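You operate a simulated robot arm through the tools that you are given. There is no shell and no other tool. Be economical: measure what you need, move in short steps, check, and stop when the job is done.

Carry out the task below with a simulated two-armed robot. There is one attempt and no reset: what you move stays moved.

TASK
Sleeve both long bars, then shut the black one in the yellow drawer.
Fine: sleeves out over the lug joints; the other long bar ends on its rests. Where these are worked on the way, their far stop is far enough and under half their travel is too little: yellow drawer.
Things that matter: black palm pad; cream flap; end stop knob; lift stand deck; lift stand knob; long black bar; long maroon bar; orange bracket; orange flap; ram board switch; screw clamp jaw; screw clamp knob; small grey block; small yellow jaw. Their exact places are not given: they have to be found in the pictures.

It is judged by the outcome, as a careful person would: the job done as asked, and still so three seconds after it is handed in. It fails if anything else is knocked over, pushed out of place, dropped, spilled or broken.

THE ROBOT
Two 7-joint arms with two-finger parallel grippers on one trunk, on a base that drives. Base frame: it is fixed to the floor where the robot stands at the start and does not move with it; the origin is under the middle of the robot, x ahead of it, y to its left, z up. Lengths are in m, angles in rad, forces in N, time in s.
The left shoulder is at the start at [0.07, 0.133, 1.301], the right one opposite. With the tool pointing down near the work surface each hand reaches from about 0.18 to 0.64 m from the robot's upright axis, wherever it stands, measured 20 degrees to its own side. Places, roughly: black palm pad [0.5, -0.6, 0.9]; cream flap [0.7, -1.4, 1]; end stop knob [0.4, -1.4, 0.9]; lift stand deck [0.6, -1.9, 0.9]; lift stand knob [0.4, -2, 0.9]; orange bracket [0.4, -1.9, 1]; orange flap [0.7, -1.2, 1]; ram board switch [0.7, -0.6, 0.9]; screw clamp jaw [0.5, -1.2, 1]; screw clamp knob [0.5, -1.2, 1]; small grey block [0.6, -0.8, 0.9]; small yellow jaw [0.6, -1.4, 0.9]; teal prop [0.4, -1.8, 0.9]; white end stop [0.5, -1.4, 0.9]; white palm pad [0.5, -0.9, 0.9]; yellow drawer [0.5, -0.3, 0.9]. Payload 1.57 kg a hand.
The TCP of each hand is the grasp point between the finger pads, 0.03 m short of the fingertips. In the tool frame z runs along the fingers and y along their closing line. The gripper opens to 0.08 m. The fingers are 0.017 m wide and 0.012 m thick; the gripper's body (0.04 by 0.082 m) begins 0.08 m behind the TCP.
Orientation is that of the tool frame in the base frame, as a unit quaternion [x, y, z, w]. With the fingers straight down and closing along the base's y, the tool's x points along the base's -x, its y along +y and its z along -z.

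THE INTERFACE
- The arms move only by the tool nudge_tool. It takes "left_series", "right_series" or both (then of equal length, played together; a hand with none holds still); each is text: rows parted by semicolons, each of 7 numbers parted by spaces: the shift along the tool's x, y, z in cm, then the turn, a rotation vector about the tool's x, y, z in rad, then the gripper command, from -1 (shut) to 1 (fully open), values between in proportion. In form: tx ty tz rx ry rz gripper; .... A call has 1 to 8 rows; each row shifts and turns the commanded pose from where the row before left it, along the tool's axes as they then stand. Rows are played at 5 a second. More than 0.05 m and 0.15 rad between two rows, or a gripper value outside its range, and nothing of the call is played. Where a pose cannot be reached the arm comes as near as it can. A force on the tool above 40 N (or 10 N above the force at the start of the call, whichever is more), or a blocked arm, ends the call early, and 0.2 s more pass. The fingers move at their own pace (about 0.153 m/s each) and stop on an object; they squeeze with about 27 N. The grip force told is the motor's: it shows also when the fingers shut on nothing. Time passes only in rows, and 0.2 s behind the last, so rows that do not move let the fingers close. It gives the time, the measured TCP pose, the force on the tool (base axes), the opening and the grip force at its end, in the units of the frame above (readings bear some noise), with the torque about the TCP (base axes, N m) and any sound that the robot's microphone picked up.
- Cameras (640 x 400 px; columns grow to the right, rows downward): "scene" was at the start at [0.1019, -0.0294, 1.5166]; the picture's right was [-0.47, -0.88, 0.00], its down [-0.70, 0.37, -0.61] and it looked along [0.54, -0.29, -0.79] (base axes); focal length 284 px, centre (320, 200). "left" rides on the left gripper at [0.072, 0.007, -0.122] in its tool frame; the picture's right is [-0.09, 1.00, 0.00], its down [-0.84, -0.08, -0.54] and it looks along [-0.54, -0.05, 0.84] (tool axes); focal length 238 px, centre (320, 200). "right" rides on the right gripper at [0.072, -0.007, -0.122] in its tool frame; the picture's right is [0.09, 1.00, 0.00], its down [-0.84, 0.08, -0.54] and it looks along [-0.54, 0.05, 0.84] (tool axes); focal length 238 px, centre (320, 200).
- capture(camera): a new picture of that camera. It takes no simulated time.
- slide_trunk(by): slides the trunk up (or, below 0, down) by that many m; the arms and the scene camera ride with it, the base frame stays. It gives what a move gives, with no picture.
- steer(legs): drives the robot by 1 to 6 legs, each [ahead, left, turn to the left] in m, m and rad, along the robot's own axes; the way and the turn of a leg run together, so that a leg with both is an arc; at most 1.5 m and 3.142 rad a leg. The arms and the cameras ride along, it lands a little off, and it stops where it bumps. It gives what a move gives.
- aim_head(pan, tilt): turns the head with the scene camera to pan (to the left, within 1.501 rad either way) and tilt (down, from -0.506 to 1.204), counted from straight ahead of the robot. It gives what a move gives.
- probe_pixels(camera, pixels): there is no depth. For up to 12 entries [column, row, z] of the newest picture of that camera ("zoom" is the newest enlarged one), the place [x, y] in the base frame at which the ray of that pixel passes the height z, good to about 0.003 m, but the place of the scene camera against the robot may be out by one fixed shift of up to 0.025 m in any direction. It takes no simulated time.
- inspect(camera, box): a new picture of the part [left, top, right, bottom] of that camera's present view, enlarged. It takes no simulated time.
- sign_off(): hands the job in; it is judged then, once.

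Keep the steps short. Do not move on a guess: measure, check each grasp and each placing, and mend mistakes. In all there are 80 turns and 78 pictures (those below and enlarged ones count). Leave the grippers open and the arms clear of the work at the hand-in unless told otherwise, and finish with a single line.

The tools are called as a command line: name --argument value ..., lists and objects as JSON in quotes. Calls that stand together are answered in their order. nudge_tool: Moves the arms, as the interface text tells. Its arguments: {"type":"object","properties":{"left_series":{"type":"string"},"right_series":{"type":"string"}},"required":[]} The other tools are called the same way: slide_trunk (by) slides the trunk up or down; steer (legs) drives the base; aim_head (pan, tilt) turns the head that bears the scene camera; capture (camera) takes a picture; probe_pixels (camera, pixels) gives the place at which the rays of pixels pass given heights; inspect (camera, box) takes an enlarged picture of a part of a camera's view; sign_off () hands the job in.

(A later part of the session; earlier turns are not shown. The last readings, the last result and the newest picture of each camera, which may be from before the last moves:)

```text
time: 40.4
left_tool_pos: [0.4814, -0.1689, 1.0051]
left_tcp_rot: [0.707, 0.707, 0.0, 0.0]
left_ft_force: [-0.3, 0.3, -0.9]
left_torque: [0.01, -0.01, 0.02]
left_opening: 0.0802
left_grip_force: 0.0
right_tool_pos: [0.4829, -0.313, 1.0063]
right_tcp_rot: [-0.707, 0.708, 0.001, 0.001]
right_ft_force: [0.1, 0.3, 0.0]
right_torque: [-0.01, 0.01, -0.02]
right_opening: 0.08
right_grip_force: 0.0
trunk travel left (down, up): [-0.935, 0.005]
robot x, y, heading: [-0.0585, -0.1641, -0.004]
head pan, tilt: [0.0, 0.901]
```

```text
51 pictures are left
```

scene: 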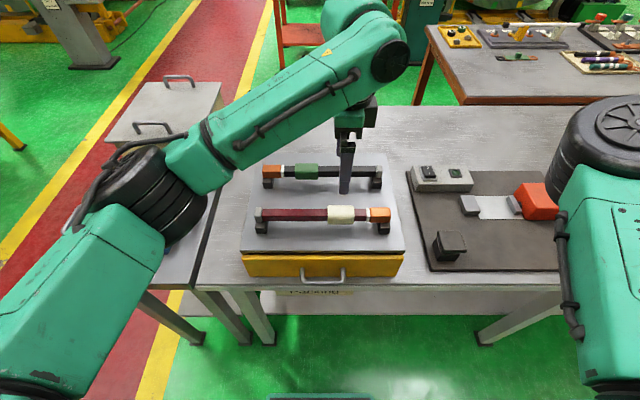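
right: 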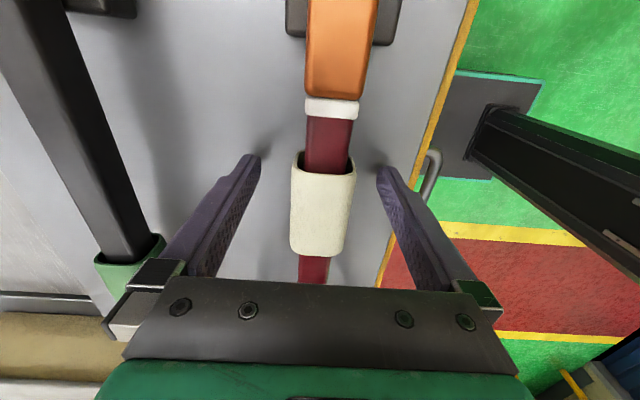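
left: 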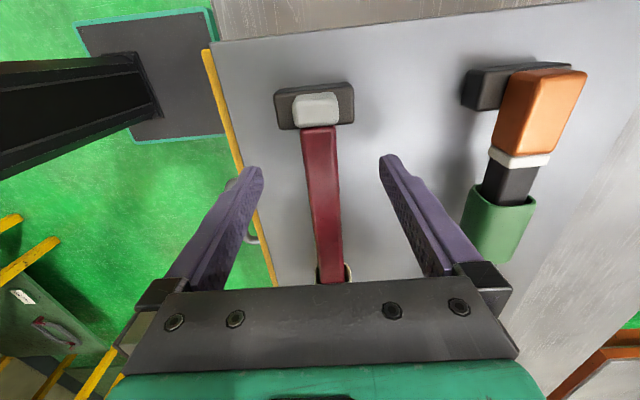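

Aligned. Close left on the bar and right on the sleeve.

nudge_tool --right_series "0 0 0 0 0 0 0;0 0 0 0 0 0 -0.5;0 0 0 0 0 0 -0.5;0 0 0 0 0 0 -0.5" --left_series "0 0 0 0 0 0 0;0 0 0 0 0 0 -0.8;0 0 0 0 0 0 -0.8;0 0 0 0 0 0 -0.8"

nudge_tool --right_series "0.5 0 0 0 0 0 -0.5;0.5 0 0 0 0 0 -0.5;0.5 0 0 0 0 0 -0.5;0.5 0 0 0 0 0 -0.5;0 0 0 0 0 0 -0.5" --left_series "0 0 0 0 0 0 -0.8;0 0 0 0 0 0 -0.8;0 0 0 0 0 0 -0.8;0 0 0 0 0 0 -0.8;0 0 0 0 0 0 -0.8"

capture --camera "right"

```text
time: 41.4
left_tool_pos: [0.4818, -0.1685, 1.0048]
left_tcp_rot: [0.707, 0.707, 0.0, 0.0]
left_ft_force: [-0.5, -0.4, 1.3]
left_torque: [0.01, 0.06, -0.06]
left_opening: 0.0219
left_grip_force: 27.0
right_tool_pos: [0.4826, -0.3136, 1.0068]
right_tcp_rot: [-0.707, 0.708, 0.0, 0.001]
right_ft_force: [-0.4, 0.8, -0.3]
right_torque: [-0.16, 0.01, 0.08]
right_opening: 0.035
right_grip_force: 27.3
trunk travel left (down, up): [-0.935, 0.005]
robot x, y, heading: [-0.0585, -0.1628, 0.004]
head pan, tilt: [0.0, 0.901]
```

```text
time: 42.6
left_tool_pos: [0.4825, -0.1671, 1.0043]
left_tcp_rot: [0.707, 0.707, 0.0, 0.0]
left_ft_force: [4.8, -3.4, -0.5]
left_torque: [-0.25, -0.02, 0.18]
left_opening: 0.0216
left_grip_force: 26.8
right_tool_pos: [0.4827, -0.3323, 1.0064]
right_tcp_rot: [-0.707, 0.707, 0.0, 0.001]
right_ft_force: [-5.3, 2.2, 4.2]
right_torque: [0.54, 0.04, 0.51]
right_opening: 0.0347
right_grip_force: 26.4
trunk travel left (down, up): [-0.935, 0.005]
robot x, y, heading: [-0.0615, -0.1601, -0.004]
head pan, tilt: [0.0, 0.901]
```

```text
50 pictures are left
```

right: 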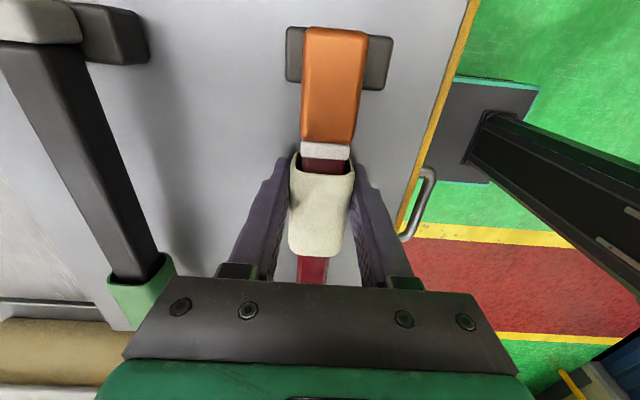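

The sleeve slides while the bar stays held. Continue 1.5 cm over the collar.

nudge_tool --right_series "0.4 0 0 0 0 0 -0.5;0.4 0 0 0 0 0 -0.5;0.4 0 0 0 0 0 -0.5;0.4 0 0 0 0 0 -0.5;0 0 0 0 0 0 -0.5" --left_series "0 0 0 0 0 0 -0.8;0 0 0 0 0 0 -0.8;0 0 0 0 0 0 -0.8;0 0 0 0 0 0 -0.8;0 0 0 0 0 0 -0.8"

inspect --camera "right" --box '[230, 0, 410, 300]'

```text
time: 43.8
left_tool_pos: [0.4818, -0.1688, 1.0044]
left_tcp_rot: [0.707, 0.707, 0.0, 0.0]
left_ft_force: [2.2, -2.6, 0.5]
left_torque: [-0.29, 0.01, 0.18]
left_opening: 0.022
left_grip_force: 27.2
right_tool_pos: [0.4831, -0.3486, 1.0064]
right_tcp_rot: [-0.707, 0.707, -0.001, 0.002]
right_ft_force: [-3.0, 0.9, 3.8]
right_torque: [0.36, 0.07, 0.31]
right_opening: 0.0347
right_grip_force: 26.5
trunk travel left (down, up): [-0.935, 0.005]
robot x, y, heading: [-0.0586, -0.1624, -0.006]
head pan, tilt: [0.0, 0.901]
```

```text
1.33 times, centred on (320, 150) of right
```

zoom: 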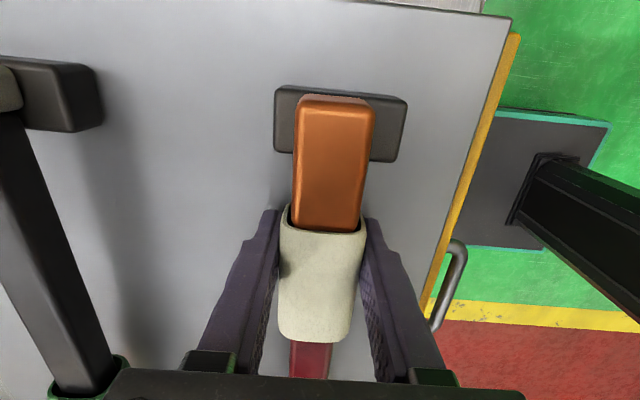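

Collar is covered now. I'll push on gently to find the stop.

nudge_tool --right_series "0.3 0 0 0 0 0 -0.5;0.3 0 0 0 0 0 -0.5;0.3 0 0 0 0 0 -0.5;0.3 0 0 0 0 0 -0.5;0 0 0 0 0 0 -0.5" --left_series "0 0 0 0 0 0 -0.8;0 0 0 0 0 0 -0.8;0 0 0 0 0 0 -0.8;0 0 0 0 0 0 -0.8;0 0 0 0 0 0 -0.8"

inspect --camera "right" --box '[230, 0, 410, 300]'

```text
time: 45.0
left_tool_pos: [0.4819, -0.1683, 1.0049]
left_tcp_rot: [0.707, 0.707, -0.001, 0.0]
left_ft_force: [0.5, -1.8, 1.1]
left_torque: [-0.39, 0.02, -0.05]
left_opening: 0.0219
left_grip_force: 27.3
right_tool_pos: [0.4826, -0.3613, 1.005]
right_tcp_rot: [-0.706, 0.708, 0.0, 0.001]
right_ft_force: [-1.7, 1.2, -1.0]
right_torque: [0.08, -0.02, 0.2]
right_opening: 0.0349
right_grip_force: 26.9
trunk travel left (down, up): [-0.935, 0.005]
robot x, y, heading: [-0.0605, -0.1626, -0.006]
head pan, tilt: [0.0, 0.901]
```

```text
1.33 times, centred on (320, 150) of right
```

zoom: 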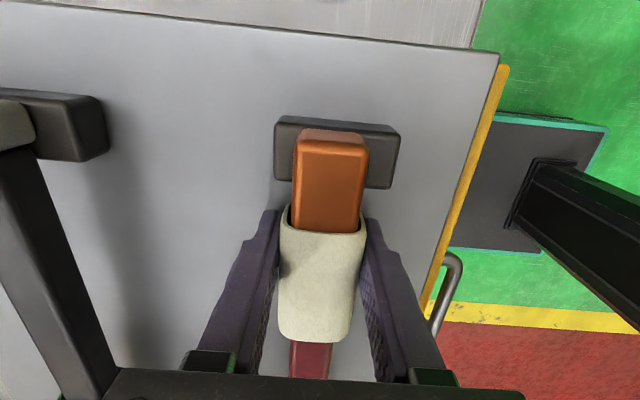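

Sleeve now spans about y −0.326…−0.384. Two more small steps to feel for a stop.

nudge_tool --right_series "0.3 0 0 0 0 0 -0.5;0.3 0 0 0 0 0 -0.5;0 0 0 0 0 0 -0.5" --left_series "0 0 0 0 0 0 -0.8;0 0 0 0 0 0 -0.8;0 0 0 0 0 0 -0.8"

inspect --camera "right" --box '[230, 0, 410, 300]'

```text
time: 45.8
left_tool_pos: [0.4827, -0.1677, 1.0057]
left_tcp_rot: [0.707, 0.707, 0.0, 0.0]
left_ft_force: [1.9, -2.7, 0.8]
left_torque: [-0.42, -0.04, 0.12]
left_opening: 0.022
left_grip_force: 26.9
right_tool_pos: [0.4822, -0.3663, 1.0067]
right_tcp_rot: [-0.706, 0.708, 0.0, 0.001]
right_ft_force: [-1.3, 0.7, -0.3]
right_torque: [0.1, 0.03, 0.29]
right_opening: 0.0347
right_grip_force: 27.1
trunk travel left (down, up): [-0.935, 0.005]
robot x, y, heading: [-0.0641, -0.1592, 0.0]
head pan, tilt: [0.0, 0.901]
```

```text
1.33 times, centred on (320, 150) of right
```

zoom: 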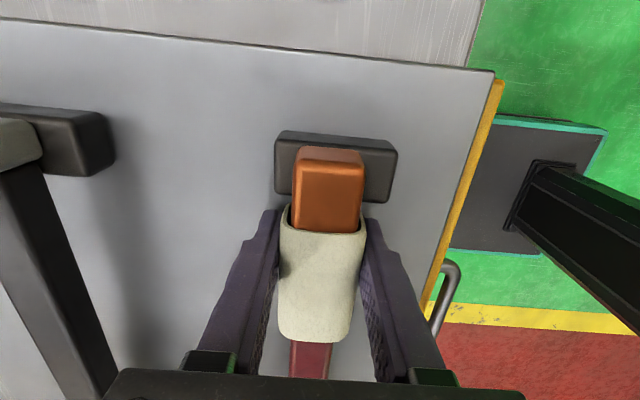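

The sleeve covers the collar with over 1 cm on each side and sits near the rest. Release both hands and rise, then check.

nudge_tool --right_series "0 0 0 0 0 0 0.2;0 0 0 0 0 0 1;0 0 0 0 0 0 1;0 0 -4 0 0 0 1;0 0 -4 0 0 0 1;0 0 -2 0 0 0 1" --left_series "0 0 0 0 0 0 0.2;0 0 0 0 0 0 1;0 0 0 0 0 0 1;0 0 -4 0 0 0 1;0 0 -4 0 0 0 1;0 0 -2 0 0 0 1"

capture --camera "right"

capture --camera "left"

```text
time: 47.2
left_tool_pos: [0.4829, -0.1688, 1.1054]
left_tcp_rot: [0.706, 0.708, -0.001, -0.001]
left_ft_force: [0.3, 0.7, -0.3]
left_torque: [-0.05, 0.0, -0.02]
left_opening: 0.08
left_grip_force: 0.1
right_tool_pos: [0.4821, -0.3677, 1.1071]
right_tcp_rot: [-0.706, 0.708, -0.001, 0.001]
right_ft_force: [-0.7, -0.2, 0.2]
right_torque: [0.0, -0.01, 0.03]
right_opening: 0.0799
right_grip_force: 0.0
trunk travel left (down, up): [-0.935, 0.005]
robot x, y, heading: [-0.0599, -0.1581, -0.001]
head pan, tilt: [0.0, 0.901]
```

```text
46 pictures are left
```

right: 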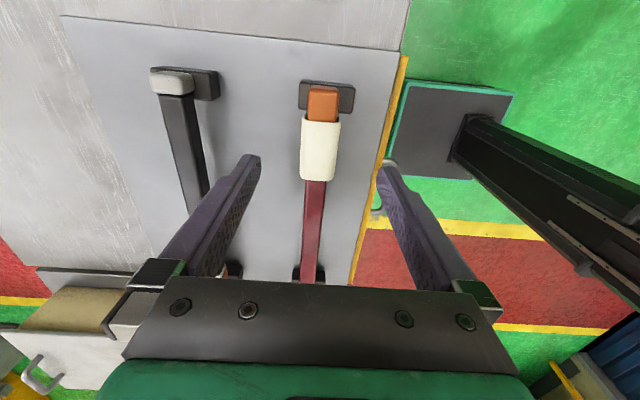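

```text
45 pictures are left
```

left: 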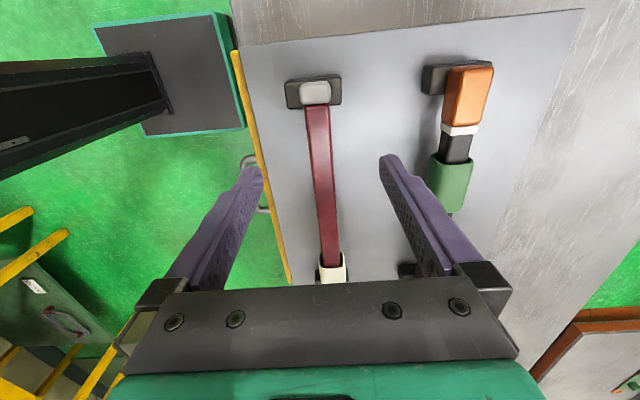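

Maroon is sleeved and on its rests. Now measure the black bar's sleeve and bar in both views.

probe_pixels --camera "left" --pixels '[[432, 160, 1.007], [474, 165, 1.007], [428, 207, 1.007], [466, 211, 1.007], [444, 130, 1.003], [478, 133, 1.003], [440, 136, 1.003], [470, 70, 1.003]]'

probe_pixels --camera "right" --pixels '[[173, 84, 1.003], [162, 97, 1.003], [193, 96, 1.003], [187, 160, 1.003], [209, 158, 1.003]]'

inspect --camera "left" --box '[380, 40, 520, 230]'

```text
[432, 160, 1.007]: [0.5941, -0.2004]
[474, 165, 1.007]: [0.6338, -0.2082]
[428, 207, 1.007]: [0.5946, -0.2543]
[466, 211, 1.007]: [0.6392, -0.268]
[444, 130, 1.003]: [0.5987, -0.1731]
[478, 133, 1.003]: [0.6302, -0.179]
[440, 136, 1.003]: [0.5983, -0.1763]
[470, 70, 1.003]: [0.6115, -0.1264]
```

```text
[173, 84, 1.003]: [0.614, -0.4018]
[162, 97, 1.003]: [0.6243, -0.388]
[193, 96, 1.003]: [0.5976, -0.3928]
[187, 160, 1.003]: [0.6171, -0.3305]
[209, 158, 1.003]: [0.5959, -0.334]
```

```text
2.11 times, centred on (450, 135) of left
```

zoom: 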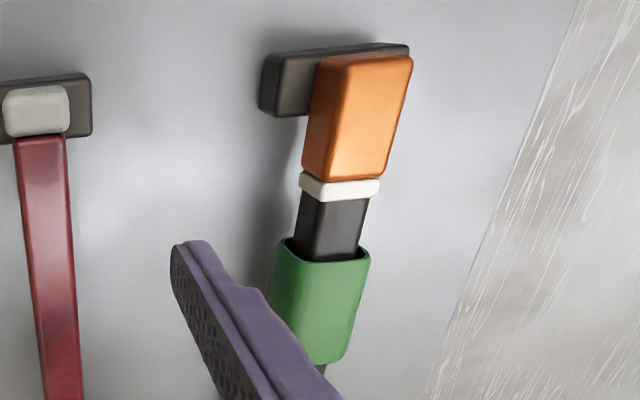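

Green sleeve centre ≈ (0.612, −0.230); bar there x≈0.609, collar at y≈−0.17. Drive 0.06 forward and move hands over the black bar: left over sleeve, right over bar at y −0.355.

steer --legs '[[0.06, 0, 0]]'

nudge_tool --right_series "0 -3.5 0 0 0 0 1;-1.3 -3.3 0 0 0 0 1;0 0 0 0 0 0 1;0 0 0 0 0 0 1" --left_series "0 3.5 0 0 0 0 1;-3 3.4 0 0 0 0 1;-3.1 0 0 0 0 0 1;0 0 0 0 0 0 1"

capture --camera "right"

capture --camera "left"

```text
time: 48.2
left_tool_pos: [0.5336, -0.1675, 1.1104]
left_tcp_rot: [0.707, 0.707, 0.003, 0.003]
left_ft_force: [-0.4, -0.7, -0.4]
left_torque: [-0.01, -0.05, 0.0]
left_opening: 0.08
left_grip_force: 0.0
right_tool_pos: [0.5325, -0.3676, 1.1123]
right_tcp_rot: [-0.707, 0.707, -0.003, 0.004]
right_ft_force: [-1.4, 0.2, 0.7]
right_torque: [0.01, -0.05, 0.0]
right_opening: 0.08
right_grip_force: 0.1
trunk travel left (down, up): [-0.935, 0.005]
robot x, y, heading: [-0.0032, -0.159, -0.005]
head pan, tilt: [0.0, 0.901]
```

```text
time: 49.2
left_tool_pos: [0.5692, -0.1993, 1.1118]
left_tcp_rot: [0.713, 0.701, 0.003, 0.013]
left_ft_force: [0.0, -1.1, 0.0]
left_torque: [0.0, 0.02, 0.0]
left_opening: 0.0801
left_grip_force: 0.0
left hand out of reach, approached as far as the arm can: row 1, 2, 3
right_tool_pos: [0.6101, -0.3568, 1.1047]
right_tcp_rot: [-0.706, 0.708, 0.0, 0.001]
right_ft_force: [-0.2, 0.1, 0.2]
right_torque: [-0.03, 0.02, -0.01]
right_opening: 0.0801
right_grip_force: 0.0
trunk travel left (down, up): [-0.935, 0.005]
robot x, y, heading: [-0.0001, -0.1634, -0.004]
head pan, tilt: [0.0, 0.901]
```

```text
43 pictures are left
```

right: 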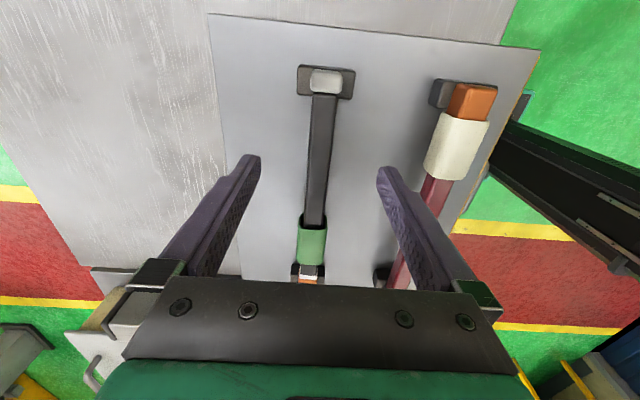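

```text
42 pictures are left
```

left: 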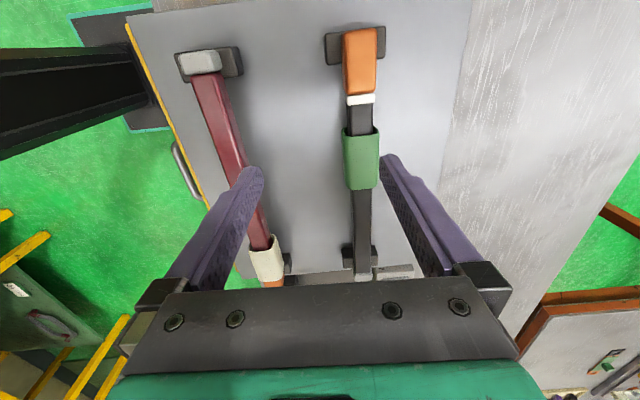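

Left is just short. Shift base right 0.10 and forward 0.05, then bring both hands into place.

steer --legs '[[0.05, -0.1, 0]]'

nudge_tool --left_series "4 0 0 0 0 0 1;3 0 0 0 0 0 1;0 0 0 0 0 0 1;0 0 0 0 0 0 1" --right_series "-4 3 0 0 0 0 1;-4 2 0 0 0 0 1;-2 0 0 0 0 0 1;0 0 0 0 0 0 1"

```text
time: 50.4
left_tool_pos: [0.6146, -0.2966, 1.1136]
left_tcp_rot: [0.713, 0.701, 0.003, 0.014]
left_ft_force: [0.8, -0.4, -0.1]
left_torque: [-0.01, -0.02, 0.0]
left_opening: 0.08
left_grip_force: 0.0
right_tool_pos: [0.6565, -0.4523, 1.1082]
right_tcp_rot: [-0.706, 0.708, -0.001, 0.001]
right_ft_force: [-0.4, 0.5, 1.1]
right_torque: [-0.05, -0.01, -0.01]
right_opening: 0.0799
right_grip_force: 0.1
trunk travel left (down, up): [-0.935, 0.005]
robot x, y, heading: [0.0466, -0.2622, -0.001]
head pan, tilt: [0.0, 0.901]
```

```text
time: 51.4
left_tool_pos: [0.617, -0.2303, 1.111]
left_tcp_rot: [0.713, 0.701, 0.003, 0.013]
left_ft_force: [0.7, 0.8, 0.4]
left_torque: [0.0, 0.0, -0.03]
left_opening: 0.0799
left_grip_force: 0.0
right_tool_pos: [0.6233, -0.362, 1.1039]
right_tcp_rot: [-0.706, 0.708, 0.001, 0.0]
right_ft_force: [-0.4, -0.2, 0.4]
right_torque: [-0.01, 0.0, 0.0]
right_opening: 0.0799
right_grip_force: 0.0
right hand out of reach, approached as far as the arm can: row 2, 3
trunk travel left (down, up): [-0.935, 0.005]
robot x, y, heading: [0.0474, -0.2626, -0.004]
head pan, tilt: [0.0, 0.901]
```

Close. Level the left hand's slight tilt, trim x, and lower both part way.

nudge_tool --left_series "0 -0.2 0 0.023 0.015 -0.017 1;0 -0.3 3 0 0 0 1;0 0 3 0 0 0 1;0 0 1.5 0 0 0 1;0 0 0 0 0 0 1" --right_series "0 0 3 0 0 0 1;0 0 2.5 0 0 0 1;0 1.3 0 0 0 0 1;0 0 1.5 0 0 0 1;0 0 0 0 0 0 1"

capture --camera "right"

capture --camera "left"

```text
time: 52.6
left_tool_pos: [0.612, -0.2295, 1.0346]
left_tcp_rot: [0.707, 0.707, 0.001, -0.002]
left_ft_force: [0.7, -0.5, 0.7]
left_torque: [0.0, 0.02, 0.04]
left_opening: 0.08
left_grip_force: 0.2
right_tool_pos: [0.6179, -0.3607, 1.0342]
right_tcp_rot: [-0.707, 0.708, 0.0, 0.001]
right_ft_force: [-0.6, -0.6, 0.1]
right_torque: [0.01, 0.03, -0.01]
right_opening: 0.0802
right_grip_force: 0.1
right hand out of reach, approached as far as the arm can: row 3
trunk travel left (down, up): [-0.935, 0.005]
robot x, y, heading: [0.0449, -0.2584, -0.004]
head pan, tilt: [0.0, 0.901]
```

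```text
41 pictures are left
```

right: 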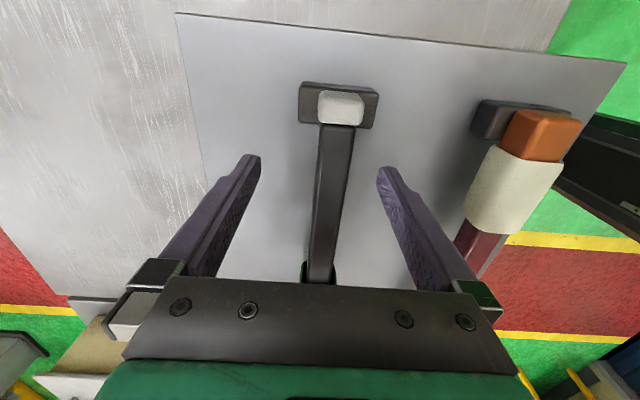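

```text
40 pictures are left
```

left: 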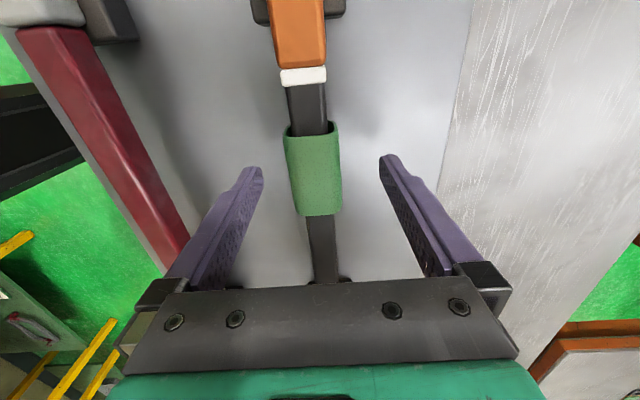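

Measure the exact bar and sleeve x in these close views.

probe_pixels --camera "right" --pixels '[[317, 170, 1.003], [346, 170, 1.003], [309, 260, 1.003], [333, 260, 1.003], [320, 108, 1.003], [363, 108, 1.003]]'

probe_pixels --camera "left" --pixels '[[286, 137, 1.007], [338, 137, 1.007], [298, 214, 1.007], [342, 213, 1.007], [283, 84, 1.003], [325, 80, 1.003], [304, 68, 1.003]]'

```text
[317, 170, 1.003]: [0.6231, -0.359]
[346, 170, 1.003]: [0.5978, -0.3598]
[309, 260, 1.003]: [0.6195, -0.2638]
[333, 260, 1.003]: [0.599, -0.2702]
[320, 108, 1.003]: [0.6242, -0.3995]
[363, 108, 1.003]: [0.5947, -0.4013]
```

```text
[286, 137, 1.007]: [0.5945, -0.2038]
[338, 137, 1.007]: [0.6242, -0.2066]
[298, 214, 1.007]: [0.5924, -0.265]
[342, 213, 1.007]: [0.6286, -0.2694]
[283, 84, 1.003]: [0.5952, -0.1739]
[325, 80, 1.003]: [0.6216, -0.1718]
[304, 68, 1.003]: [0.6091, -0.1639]
```

Bar and sleeve centre at x≈0.610. Lower to ~1.005 with the right hand trimmed.

nudge_tool --left_series "0 -0.2 1.5 0 0 0 1;0 0 1.4 0 0 0 1;0 0 0 0 0 0 1;0 0 0 0 0 0 1" --right_series "0 0 1.5 0 0 0 1;0 0 1.4 0 0 0 1;0 0.8 0 0 0 0 1;0 0 0 0 0 0 1"

```text
time: 53.6
left_tool_pos: [0.6101, -0.2289, 1.0084]
left_tcp_rot: [0.707, 0.707, 0.0, -0.001]
left_ft_force: [-0.8, 0.3, 0.7]
left_torque: [0.0, -0.03, -0.03]
left_opening: 0.08
left_grip_force: 0.0
right_tool_pos: [0.6083, -0.36, 1.0066]
right_tcp_rot: [-0.706, 0.708, 0.0, 0.002]
right_ft_force: [0.4, 0.3, 0.2]
right_torque: [0.02, -0.03, 0.02]
right_opening: 0.0797
right_grip_force: 0.0
trunk travel left (down, up): [-0.935, 0.005]
robot x, y, heading: [0.0485, -0.2595, -0.0]
head pan, tilt: [0.0, 0.901]
```

Close both, then slide the sleeve +y by 3.6 cm.

nudge_tool --left_series "0 0 0 0 0 0 0;0 0 0 0 0 0 -0.5;0 0 0 0 0 0 -0.5;0 0 0 0 0 0 -0.5" --right_series "0 0 0 0 0 0 0;0 0 0 0 0 0 -0.8;0 0 0 0 0 0 -0.8;0 0 0 0 0 0 -0.8"

nudge_tool --left_series "0.5 0 0 0 0 0 -0.5;0.5 0 0 0 0 0 -0.5;0.5 0 0 0 0 0 -0.5;0.5 0 0 0 0 0 -0.5;0.5 0 0 0 0 0 -0.5;0.5 0 0 0 0 0 -0.5;0.5 0 0 0 0 0 -0.5;0 0 0 0 0 0 -0.5" --right_series "0 0 0 0 0 0 -0.8;0 0 0 0 0 0 -0.8;0 0 0 0 0 0 -0.8;0 0 0 0 0 0 -0.8;0 0 0 0 0 0 -0.8;0 0 0 0 0 0 -0.8;0 0 0 0 0 0 -0.8;0 0 0 0 0 0 -0.8"

capture --camera "left"

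```text
time: 54.6
left_tool_pos: [0.61, -0.2289, 1.0072]
left_tcp_rot: [0.708, 0.707, 0.0, -0.001]
left_ft_force: [-6.4, 0.0, 1.9]
left_torque: [0.02, -0.08, -0.35]
left_opening: 0.0346
left_grip_force: 26.8
right_tool_pos: [0.6093, -0.3611, 1.0067]
right_tcp_rot: [-0.706, 0.708, -0.001, 0.002]
right_ft_force: [5.7, 0.7, -0.5]
right_torque: [-0.3, 0.06, -0.37]
right_opening: 0.022
right_grip_force: 26.5
trunk travel left (down, up): [-0.935, 0.005]
robot x, y, heading: [0.0497, -0.2571, -0.002]
head pan, tilt: [0.0, 0.901]
```

```text
time: 56.4
left_tool_pos: [0.6104, -0.1929, 1.0065]
left_tcp_rot: [0.707, 0.707, 0.001, 0.0]
left_ft_force: [-5.4, -2.3, 0.1]
left_torque: [-0.47, 0.02, -0.5]
left_opening: 0.0346
left_grip_force: 27.0
right_tool_pos: [0.61, -0.3603, 1.0054]
right_tcp_rot: [-0.707, 0.707, 0.0, 0.001]
right_ft_force: [6.0, 2.4, 0.0]
right_torque: [0.85, 0.02, -0.48]
right_opening: 0.0221
right_grip_force: 27.1
trunk travel left (down, up): [-0.935, 0.005]
robot x, y, heading: [0.0498, -0.2586, -0.004]
head pan, tilt: [0.0, 0.901]
```

```text
39 pictures are left
```

left: 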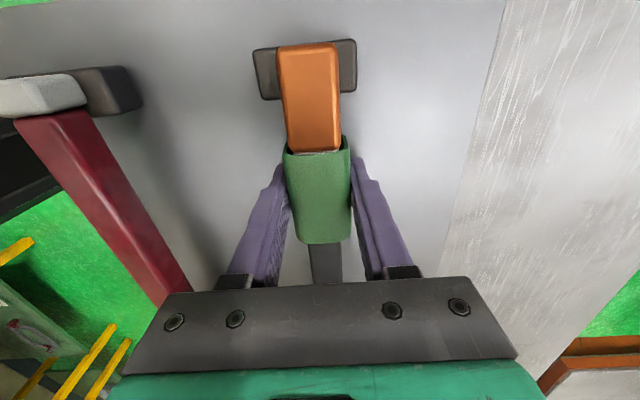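

Collar just entering. Slide on another 1.6 cm.

nudge_tool --left_series "0.4 0 0 0 0 0 -0.5;0.4 0 0 0 0 0 -0.5;0.4 0 0 0 0 0 -0.5;0.4 0 0 0 0 0 -0.5;0 0 0 0 0 0 -0.5" --right_series "0 0 0 0 0 0 -0.8;0 0 0 0 0 0 -0.8;0 0 0 0 0 0 -0.8;0 0 0 0 0 0 -0.8;0 0 0 0 0 0 -0.8"

capture --camera "left"

```text
time: 57.6
left_tool_pos: [0.6114, -0.1785, 1.0066]
left_tcp_rot: [0.707, 0.707, 0.0, -0.001]
left_ft_force: [-2.5, -1.8, -3.6]
left_torque: [0.29, -0.07, -0.16]
left_opening: 0.0348
left_grip_force: 27.0
right_tool_pos: [0.6095, -0.3599, 1.0065]
right_tcp_rot: [-0.707, 0.707, -0.001, 0.001]
right_ft_force: [2.4, 2.9, 4.9]
right_torque: [0.63, 0.09, -0.28]
right_opening: 0.0218
right_grip_force: 26.9
trunk travel left (down, up): [-0.935, 0.005]
robot x, y, heading: [0.0468, -0.2628, 0.005]
head pan, tilt: [0.0, 0.901]
```

```text
38 pictures are left
```

left: 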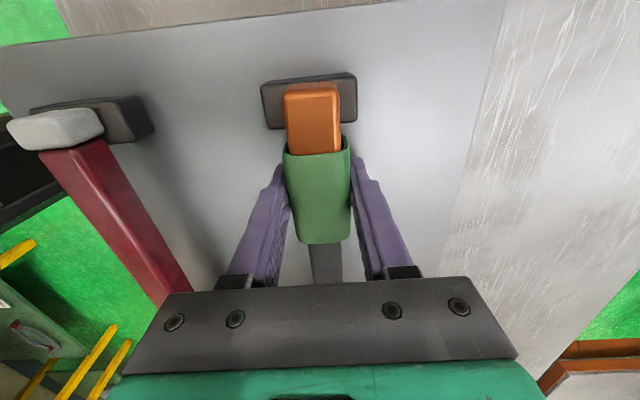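

Sleeve has moved 5 cm over the collar onto the orange block, matching the maroon one. Release both and rise, then back off 0.17 m.

nudge_tool --left_series "0 0 0 0 0 0 0.2;0 0 0 0 0 0 1;0 0 0 0 0 0 1;0 0 -4 0 0 0 1;0 0 -4 0 0 0 1;0 0 -4 0 0 0 1" --right_series "0 0 0 0 0 0 0.2;0 0 0 0 0 0 1;0 0 0 0 0 0 1;0 0 -4 0 0 0 1;0 0 -4 0 0 0 1;0 0 -4 0 0 0 1"

steer --legs '[[-0.17, 0, 0]]'

capture --camera "scene"

capture --camera "left"

```text
time: 59.0
left_tool_pos: [0.6097, -0.1784, 1.1287]
left_tcp_rot: [0.707, 0.707, 0.001, -0.001]
left_ft_force: [0.7, -0.8, 1.2]
left_torque: [0.02, 0.0, -0.04]
left_opening: 0.08
left_grip_force: 0.1
right_tool_pos: [0.6234, -0.3651, 1.1245]
right_tcp_rot: [-0.706, 0.708, 0.0, 0.001]
right_ft_force: [-0.3, 0.1, 0.4]
right_torque: [0.04, -0.01, 0.01]
right_opening: 0.0801
right_grip_force: 0.1
right hand out of reach, approached as far as the arm can: row 4, 5, 6
trunk travel left (down, up): [-0.935, 0.005]
robot x, y, heading: [0.0492, -0.2596, 0.001]
head pan, tilt: [0.0, 0.901]
```

```text
time: 60.5
left_tool_pos: [0.445, -0.1775, 1.1267]
left_tcp_rot: [0.708, 0.706, 0.0, -0.001]
left_ft_force: [1.1, 0.3, 0.7]
left_torque: [0.02, 0.05, 0.01]
left_opening: 0.0799
left_grip_force: 0.0
right_tool_pos: [0.458, -0.3653, 1.122]
right_tcp_rot: [-0.706, 0.708, 0.002, -0.001]
right_ft_force: [-0.5, -0.4, 0.5]
right_torque: [0.02, 0.04, 0.0]
right_opening: 0.08
right_grip_force: 0.1
trunk travel left (down, up): [-0.935, 0.005]
robot x, y, heading: [-0.1237, -0.2594, -0.002]
head pan, tilt: [0.0, 0.901]
```

```text
37 pictures are left
```

scene: 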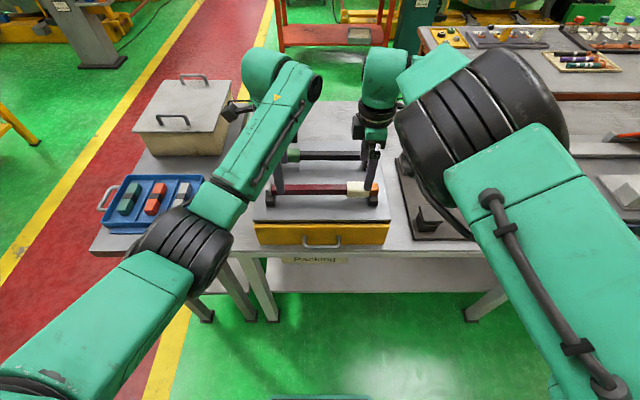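

```text
36 pictures are left
```

left: 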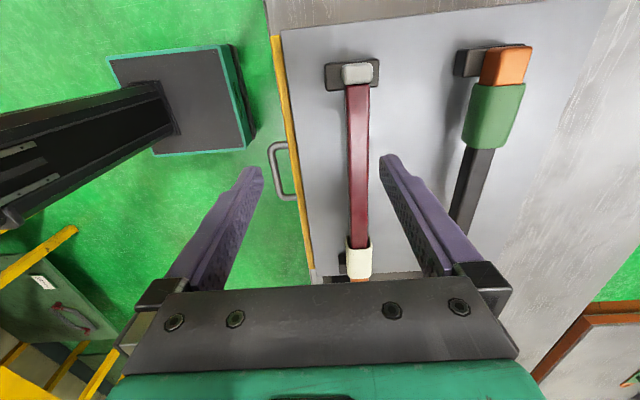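

Enlarge the handle in the left view.

inspect --camera "left" --box '[240, 100, 360, 240]'

inspect --camera "scene" --box '[240, 180, 400, 280]'

probe_pixels --camera "left" --pixels '[[274, 170, 0.92], [274, 145, 0.92], [279, 196, 0.92], [289, 145, 0.92], [296, 198, 0.92], [274, 170, 0.9], [284, 130, 0.9], [300, 215, 0.9]]'

probe_pixels --camera "scene" --pixels '[[322, 246, 0.92], [304, 240, 0.92], [340, 240, 0.92], [322, 246, 0.9], [322, 246, 0.94]]'

```text
2.86 times, centred on (300, 170) of left
```

zoom: 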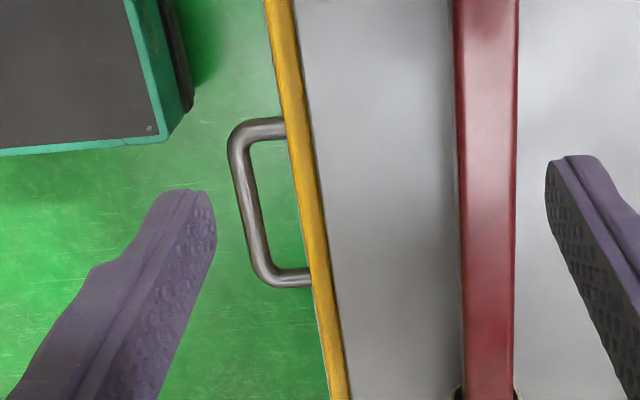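

```text
4.00 times, centred on (320, 230) of scene
```

zoom: 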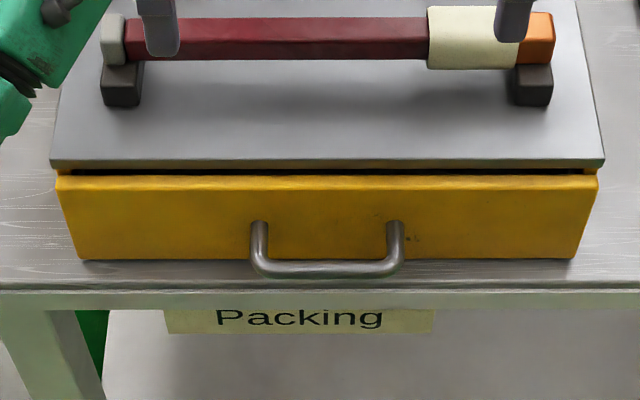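

```text
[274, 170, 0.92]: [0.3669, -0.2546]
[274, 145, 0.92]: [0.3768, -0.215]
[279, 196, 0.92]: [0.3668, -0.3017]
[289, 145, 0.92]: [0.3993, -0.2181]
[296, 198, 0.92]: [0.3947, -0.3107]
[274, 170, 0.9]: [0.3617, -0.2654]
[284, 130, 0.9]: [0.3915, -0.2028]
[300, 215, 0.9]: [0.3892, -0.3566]
```

```text
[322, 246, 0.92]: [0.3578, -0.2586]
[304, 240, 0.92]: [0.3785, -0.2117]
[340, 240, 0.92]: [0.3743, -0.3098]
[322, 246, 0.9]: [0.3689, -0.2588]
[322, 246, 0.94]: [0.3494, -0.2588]
```

Handle bar ≈ (0.364, −0.262, 0.908), front face at x≈0.395. Move the right hand out of the way and the left above the handle, with fingers partly closed (0.024 m).

nudge_tool --right_series "4 0 -3 0 0 0 1;5 0 0 0 0 0 1;5 0 0 0 0 0 1;4 0 0 0 0 0 1;0 0 0 0 0 0 1;0 0 0 0 0 0 1" --left_series "0 -4 0 0 0 0 0;-4 -3 0 0 0 0 -0.4;-4.4 -1.3 0 0 0 0 -0.4;0 0 4 0 0 0 -0.4;0 0 4 0 0 0 -0.4;0 0 0 0 0 0 -0.4"

capture --camera "left"

inspect --camera "scene" --box '[240, 180, 400, 280]'

```text
time: 61.9
left_tool_pos: [0.3585, -0.2614, 1.0467]
left_tcp_rot: [0.708, 0.706, 0.0, -0.002]
left_ft_force: [0.6, 0.9, 0.3]
left_torque: [0.04, -0.01, -0.02]
left_opening: 0.0239
left_grip_force: 0.1
right_tool_pos: [0.4534, -0.546, 1.1528]
right_tcp_rot: [-0.706, 0.708, 0.001, 0.0]
right_ft_force: [0.4, 0.2, 0.7]
right_torque: [-0.02, -0.02, 0.01]
right_opening: 0.0801
right_grip_force: 0.1
trunk travel left (down, up): [-0.935, 0.005]
robot x, y, heading: [-0.1187, -0.2644, -0.002]
head pan, tilt: [0.0, 0.901]
```

```text
33 pictures are left
```

left: 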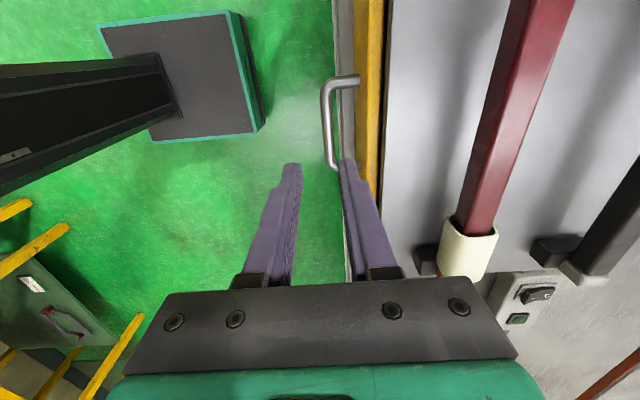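

```text
4.00 times, centred on (320, 230) of scene
```

zoom: 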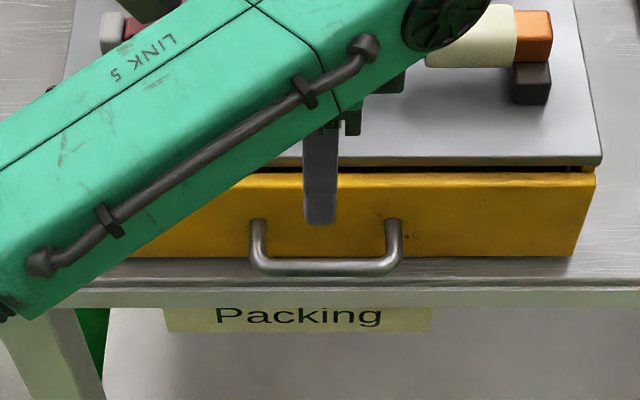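

Probe handle and face in this view.

probe_pixels --camera "left" --pixels '[[322, 125, 0.908], [332, 125, 0.908], [322, 125, 0.92], [332, 125, 0.92], [357, 125, 0.95], [340, 78, 0.908], [330, 162, 0.908], [326, 90, 0.908]]'

```text
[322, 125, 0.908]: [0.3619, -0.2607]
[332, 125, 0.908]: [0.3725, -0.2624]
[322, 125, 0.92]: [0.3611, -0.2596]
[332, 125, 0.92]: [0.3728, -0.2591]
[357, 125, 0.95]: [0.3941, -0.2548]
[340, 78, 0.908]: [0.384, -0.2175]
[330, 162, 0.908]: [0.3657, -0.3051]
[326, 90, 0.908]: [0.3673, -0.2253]
```

Handle bar x 0.362–0.3725, face 0.394. Move to x 0.3655 and go down with the inner finger in the gap.

nudge_tool --left_series "0 0.7 0 0 0 0 -0.4;0 0 3 0 0 0 -0.4;0 0 3 0 0 0 -0.4;0 0 2 0 0 0 -0.4;0 0 2 0 0 0 -0.4;0 0 2 0 0 0 -0.4;0 0 0 0 0 0 -0.4"

capture --camera "left"

```text
time: 63.5
left_tool_pos: [0.3659, -0.2613, 0.9263]
left_tcp_rot: [0.707, 0.707, 0.002, -0.002]
left_ft_force: [-0.2, 1.5, 0.3]
left_torque: [-0.02, 0.02, 0.0]
left_opening: 0.0239
left_grip_force: 0.0
right_tool_pos: [0.4537, -0.545, 1.1537]
right_tcp_rot: [-0.707, 0.708, 0.001, 0.0]
right_ft_force: [-0.2, 1.0, 0.0]
right_torque: [-0.04, 0.01, -0.02]
right_opening: 0.0803
right_grip_force: 0.1
trunk travel left (down, up): [-0.935, 0.005]
robot x, y, heading: [-0.1227, -0.257, -0.0]
head pan, tilt: [0.0, 0.901]
```

```text
31 pictures are left
```

left: 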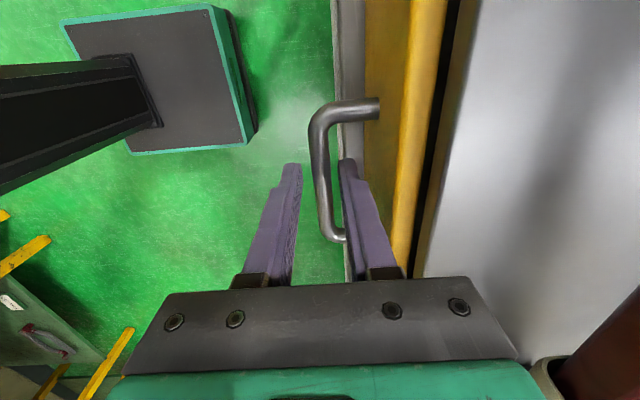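

Handle sits between the fingers. Go 0.8 cm lower and close.

nudge_tool --left_series "0 0 0.8 0 0 0 -0.4;0 0 0 0 0 0 -1;0 0 0 0 0 0 -1;0 0 0 0 0 0 -1"

```text
time: 64.5
left_tool_pos: [0.3646, -0.2611, 0.9206]
left_tcp_rot: [0.707, 0.707, 0.001, -0.001]
left_ft_force: [1.4, 0.0, 5.7]
left_torque: [0.28, -0.03, 0.49]
left_opening: 0.0118
left_grip_force: 29.2
right_tool_pos: [0.4538, -0.5452, 1.1532]
right_tcp_rot: [-0.706, 0.708, 0.001, 0.0]
right_ft_force: [0.0, -0.1, -1.1]
right_torque: [-0.01, 0.01, 0.0]
right_opening: 0.0802
right_grip_force: 0.2
trunk travel left (down, up): [-0.935, 0.005]
robot x, y, heading: [-0.121, -0.2583, -0.003]
head pan, tilt: [0.0, 0.901]
```

Handle gripped (0.0118). Pull toward the robot in 2 cm rows.

nudge_tool --left_series "0 -1 -0.2 0 0 0 -1;0 -2 0 0 0 0 -1;0 -2 0 0 0 0 -1;0 -2 0 0 0 0 -1;0 -2 0 0 0 0 -1;0 -2 0 0 0 0 -1;0 -2 0 0 0 0 -1;0 0 0 0 0 0 -1"

capture --camera "scene"

```text
time: 66.3
left_tool_pos: [0.2372, -0.2616, 0.9205]
left_tcp_rot: [0.707, 0.707, 0.001, -0.003]
left_ft_force: [-0.6, -1.8, -19.2]
left_torque: [-0.11, 0.0, 0.53]
left_opening: 0.0115
left_grip_force: 28.9
right_tool_pos: [0.4555, -0.5448, 1.1526]
right_tcp_rot: [-0.706, 0.708, 0.002, 0.002]
right_ft_force: [0.2, 0.5, -0.1]
right_torque: [0.02, -0.02, 0.01]
right_opening: 0.08
right_grip_force: 0.0
trunk travel left (down, up): [-0.935, 0.005]
robot x, y, heading: [-0.1224, -0.259, 0.001]
head pan, tilt: [0.0, 0.901]
```

```text
30 pictures are left
```

scene: 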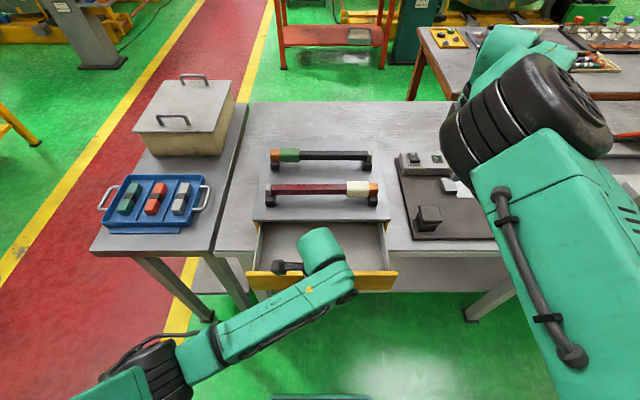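

Opened 13 cm. Relax the upward force (2 mm down) and pull on toward the far stop.

nudge_tool --left_series "0 0 0.2 0 0 0 -1;0 -1.5 0 0 0 0 -1;0 -1.5 0 0 0 0 -1;0 -1.5 0 0 0 0 -1;0 -1.5 0 0 0 0 -1;0 -1.5 0 0 0 0 -1;0 0 0 0 0 0 -1"

capture --camera "scene"

```text
time: 67.9
left_tool_pos: [0.1601, -0.2619, 0.9199]
left_tcp_rot: [0.707, 0.707, 0.002, 0.001]
left_ft_force: [-0.8, 1.2, 11.0]
left_torque: [-0.38, 0.0, 0.48]
left_opening: 0.0113
left_grip_force: 28.7
right_tool_pos: [0.4532, -0.5435, 1.1543]
right_tcp_rot: [-0.706, 0.708, 0.001, 0.001]
right_ft_force: [0.4, -0.2, 0.3]
right_torque: [0.0, 0.01, -0.02]
right_opening: 0.0802
right_grip_force: 0.1
trunk travel left (down, up): [-0.935, 0.005]
robot x, y, heading: [-0.1201, -0.2598, -0.002]
head pan, tilt: [0.0, 0.901]
```

```text
29 pictures are left
```

scene: 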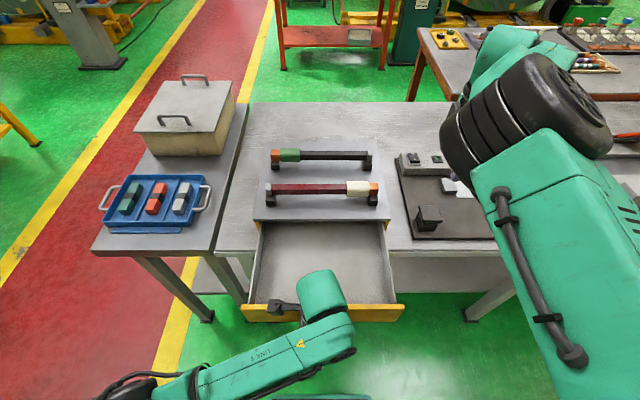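

Opened 20 cm, no stop yet. Pull a bit further.

nudge_tool --left_series "0 -1 0 0 0 0 -1;0 -1 0 0 0 0 -1;0 -1 0 0 0 0 -1;0 -1 0 0 0 0 -1;0 0 0 0 0 0 -1"

```text
time: 69.2
left_tool_pos: [0.133, -0.261, 0.9203]
left_tcp_rot: [0.703, 0.711, 0.007, 0.006]
left_ft_force: [20.4, -2.2, -17.2]
left_torque: [-0.58, -0.17, 0.18]
left_opening: 0.0118
left_grip_force: 28.8
right_tool_pos: [0.4573, -0.5467, 1.1503]
right_tcp_rot: [-0.706, 0.708, 0.002, 0.0]
right_ft_force: [0.6, -0.4, -0.7]
right_torque: [0.01, -0.04, 0.03]
right_opening: 0.0801
right_grip_force: 0.2
trunk travel left (down, up): [-0.935, 0.005]
robot x, y, heading: [-0.121, -0.2596, -0.003]
head pan, tilt: [0.0, 0.901]
stopped in row 5 (left hand): the force on the tool passed its limit at 40 N (the readings are from after the stop); the commanded pose is now the measured one
```

Far stop found (handle at x≈0.13, 23 cm travel). But with the drawer open I can't drive close enough to fetch the black bar, so I'll push it shut again, fetch the bar with the right hand first, then reopen with the left.

nudge_tool --left_series "0 3 0 0 0 0 -1;0 3 0 0 0 0 -1;0 3 0 0 0 0 -1;0 3 0 0 0 0 -1;0 3 0 0 0 0 -1;0 3 0 0 0 0 -1;0 2 0 0 0 0 -1;0 0 0 0 0 0 -1"

nudge_tool --left_series "0 1 0 0 0 0 -1;0 1 0 0 0 0 -1;0 1 0 0 0 0 -1;0 0 0 0 0 0 -1"

```text
time: 71.0
left_tool_pos: [0.3297, -0.2604, 0.9242]
left_tcp_rot: [0.706, 0.709, 0.004, 0.005]
left_ft_force: [1.1, -3.1, -17.5]
left_torque: [0.02, -0.02, 0.3]
left_opening: 0.012
left_grip_force: 29.1
right_tool_pos: [0.4555, -0.5458, 1.1518]
right_tcp_rot: [-0.706, 0.708, 0.003, 0.0]
right_ft_force: [0.0, -0.7, -0.5]
right_torque: [0.01, 0.01, 0.0]
right_opening: 0.08
right_grip_force: 0.1
trunk travel left (down, up): [-0.935, 0.005]
robot x, y, heading: [-0.1237, -0.259, -0.006]
head pan, tilt: [0.0, 0.901]
```

```text
time: 72.0
left_tool_pos: [0.3582, -0.2617, 0.9235]
left_tcp_rot: [0.705, 0.709, 0.004, 0.003]
left_ft_force: [-1.5, -3.3, -16.6]
left_torque: [0.01, 0.04, 0.33]
left_opening: 0.0114
left_grip_force: 28.9
right_tool_pos: [0.4559, -0.5458, 1.1522]
right_tcp_rot: [-0.706, 0.708, 0.003, -0.001]
right_ft_force: [0.1, -0.1, 0.1]
right_torque: [0.0, 0.02, -0.02]
right_opening: 0.0802
right_grip_force: 0.0
trunk travel left (down, up): [-0.935, 0.005]
robot x, y, heading: [-0.1211, -0.2623, 0.002]
head pan, tilt: [0.0, 0.901]
```

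Almost shut, good enough for now. Release the handle, rise, and drive to bring the right hand over the black bar.

nudge_tool --left_series "0 0 0 0 0 0 -0.4;0 0 0 0 0 0 -0.4;0 0 -4 0 0 0 -0.4;0 0 -4 0 0 0 -0.4;0 0 -5 0 0 0 -0.4;0 0 -5 0 0 0 -0.4;0 0 -4 0 0 0 -0.4;3 -3 0 0 0 0 -0.4"

steer --legs '[[0.13, 0.21, 0]]'

nudge_tool --right_series "-4 -1.2 0 0 0 0 1;-4 -1.2 0 0 0 0 1;0 0 3 0 0 0 1;0 0 3 0 0 0 1;0 0 0 0 0 0 1"

capture --camera "right"

```text
time: 73.8
left_tool_pos: [0.321, -0.2272, 1.145]
left_tcp_rot: [0.705, 0.709, 0.004, 0.006]
left_ft_force: [1.3, -0.6, -0.1]
left_torque: [0.0, -0.07, -0.04]
left_opening: 0.0238
left_grip_force: 0.0
right_tool_pos: [0.4529, -0.543, 1.154]
right_tcp_rot: [-0.706, 0.708, -0.001, 0.001]
right_ft_force: [0.0, 0.3, -0.4]
right_torque: [-0.04, -0.01, 0.03]
right_opening: 0.0802
right_grip_force: 0.0
trunk travel left (down, up): [-0.935, 0.005]
robot x, y, heading: [-0.1197, -0.2585, -0.001]
head pan, tilt: [0.0, 0.901]
```

```text
time: 75.6
left_tool_pos: [0.4522, -0.0227, 1.1447]
left_tcp_rot: [0.705, 0.709, 0.007, 0.005]
left_ft_force: [0.4, -0.2, -0.1]
left_torque: [0.02, -0.01, 0.0]
left_opening: 0.0243
left_grip_force: 0.0
right_tool_pos: [0.5838, -0.3387, 1.1539]
right_tcp_rot: [-0.707, 0.707, 0.001, 0.001]
right_ft_force: [0.0, 0.1, -1.0]
right_torque: [-0.02, -0.03, 0.0]
right_opening: 0.0803
right_grip_force: 0.1
trunk travel left (down, up): [-0.935, 0.005]
robot x, y, heading: [0.0128, -0.0479, -0.004]
head pan, tilt: [0.0, 0.901]
```

```text
time: 76.8
left_tool_pos: [0.4532, -0.0198, 1.1445]
left_tcp_rot: [0.705, 0.709, 0.005, 0.005]
left_ft_force: [-0.4, 0.4, 0.1]
left_torque: [-0.01, -0.01, 0.04]
left_opening: 0.0241
left_grip_force: 0.0
right_tool_pos: [0.608, -0.257, 1.0929]
right_tcp_rot: [0.707, -0.707, -0.001, -0.001]
right_ft_force: [-0.5, -0.2, -0.6]
right_torque: [-0.01, 0.02, 0.01]
right_opening: 0.08
right_grip_force: 0.0
trunk travel left (down, up): [-0.935, 0.005]
robot x, y, heading: [0.0081, -0.05, 0.001]
head pan, tilt: [0.0, 0.901]
```

```text
28 pictures are left
```

right: 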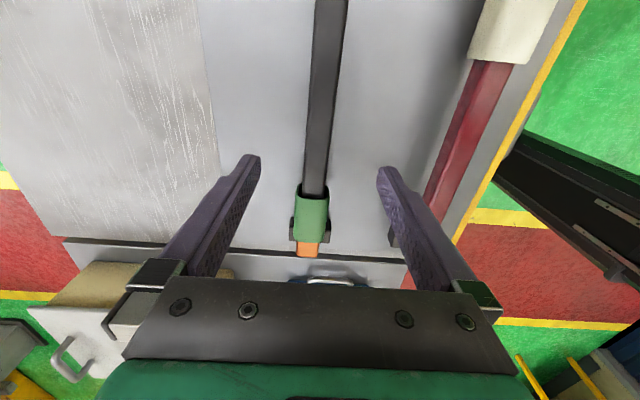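

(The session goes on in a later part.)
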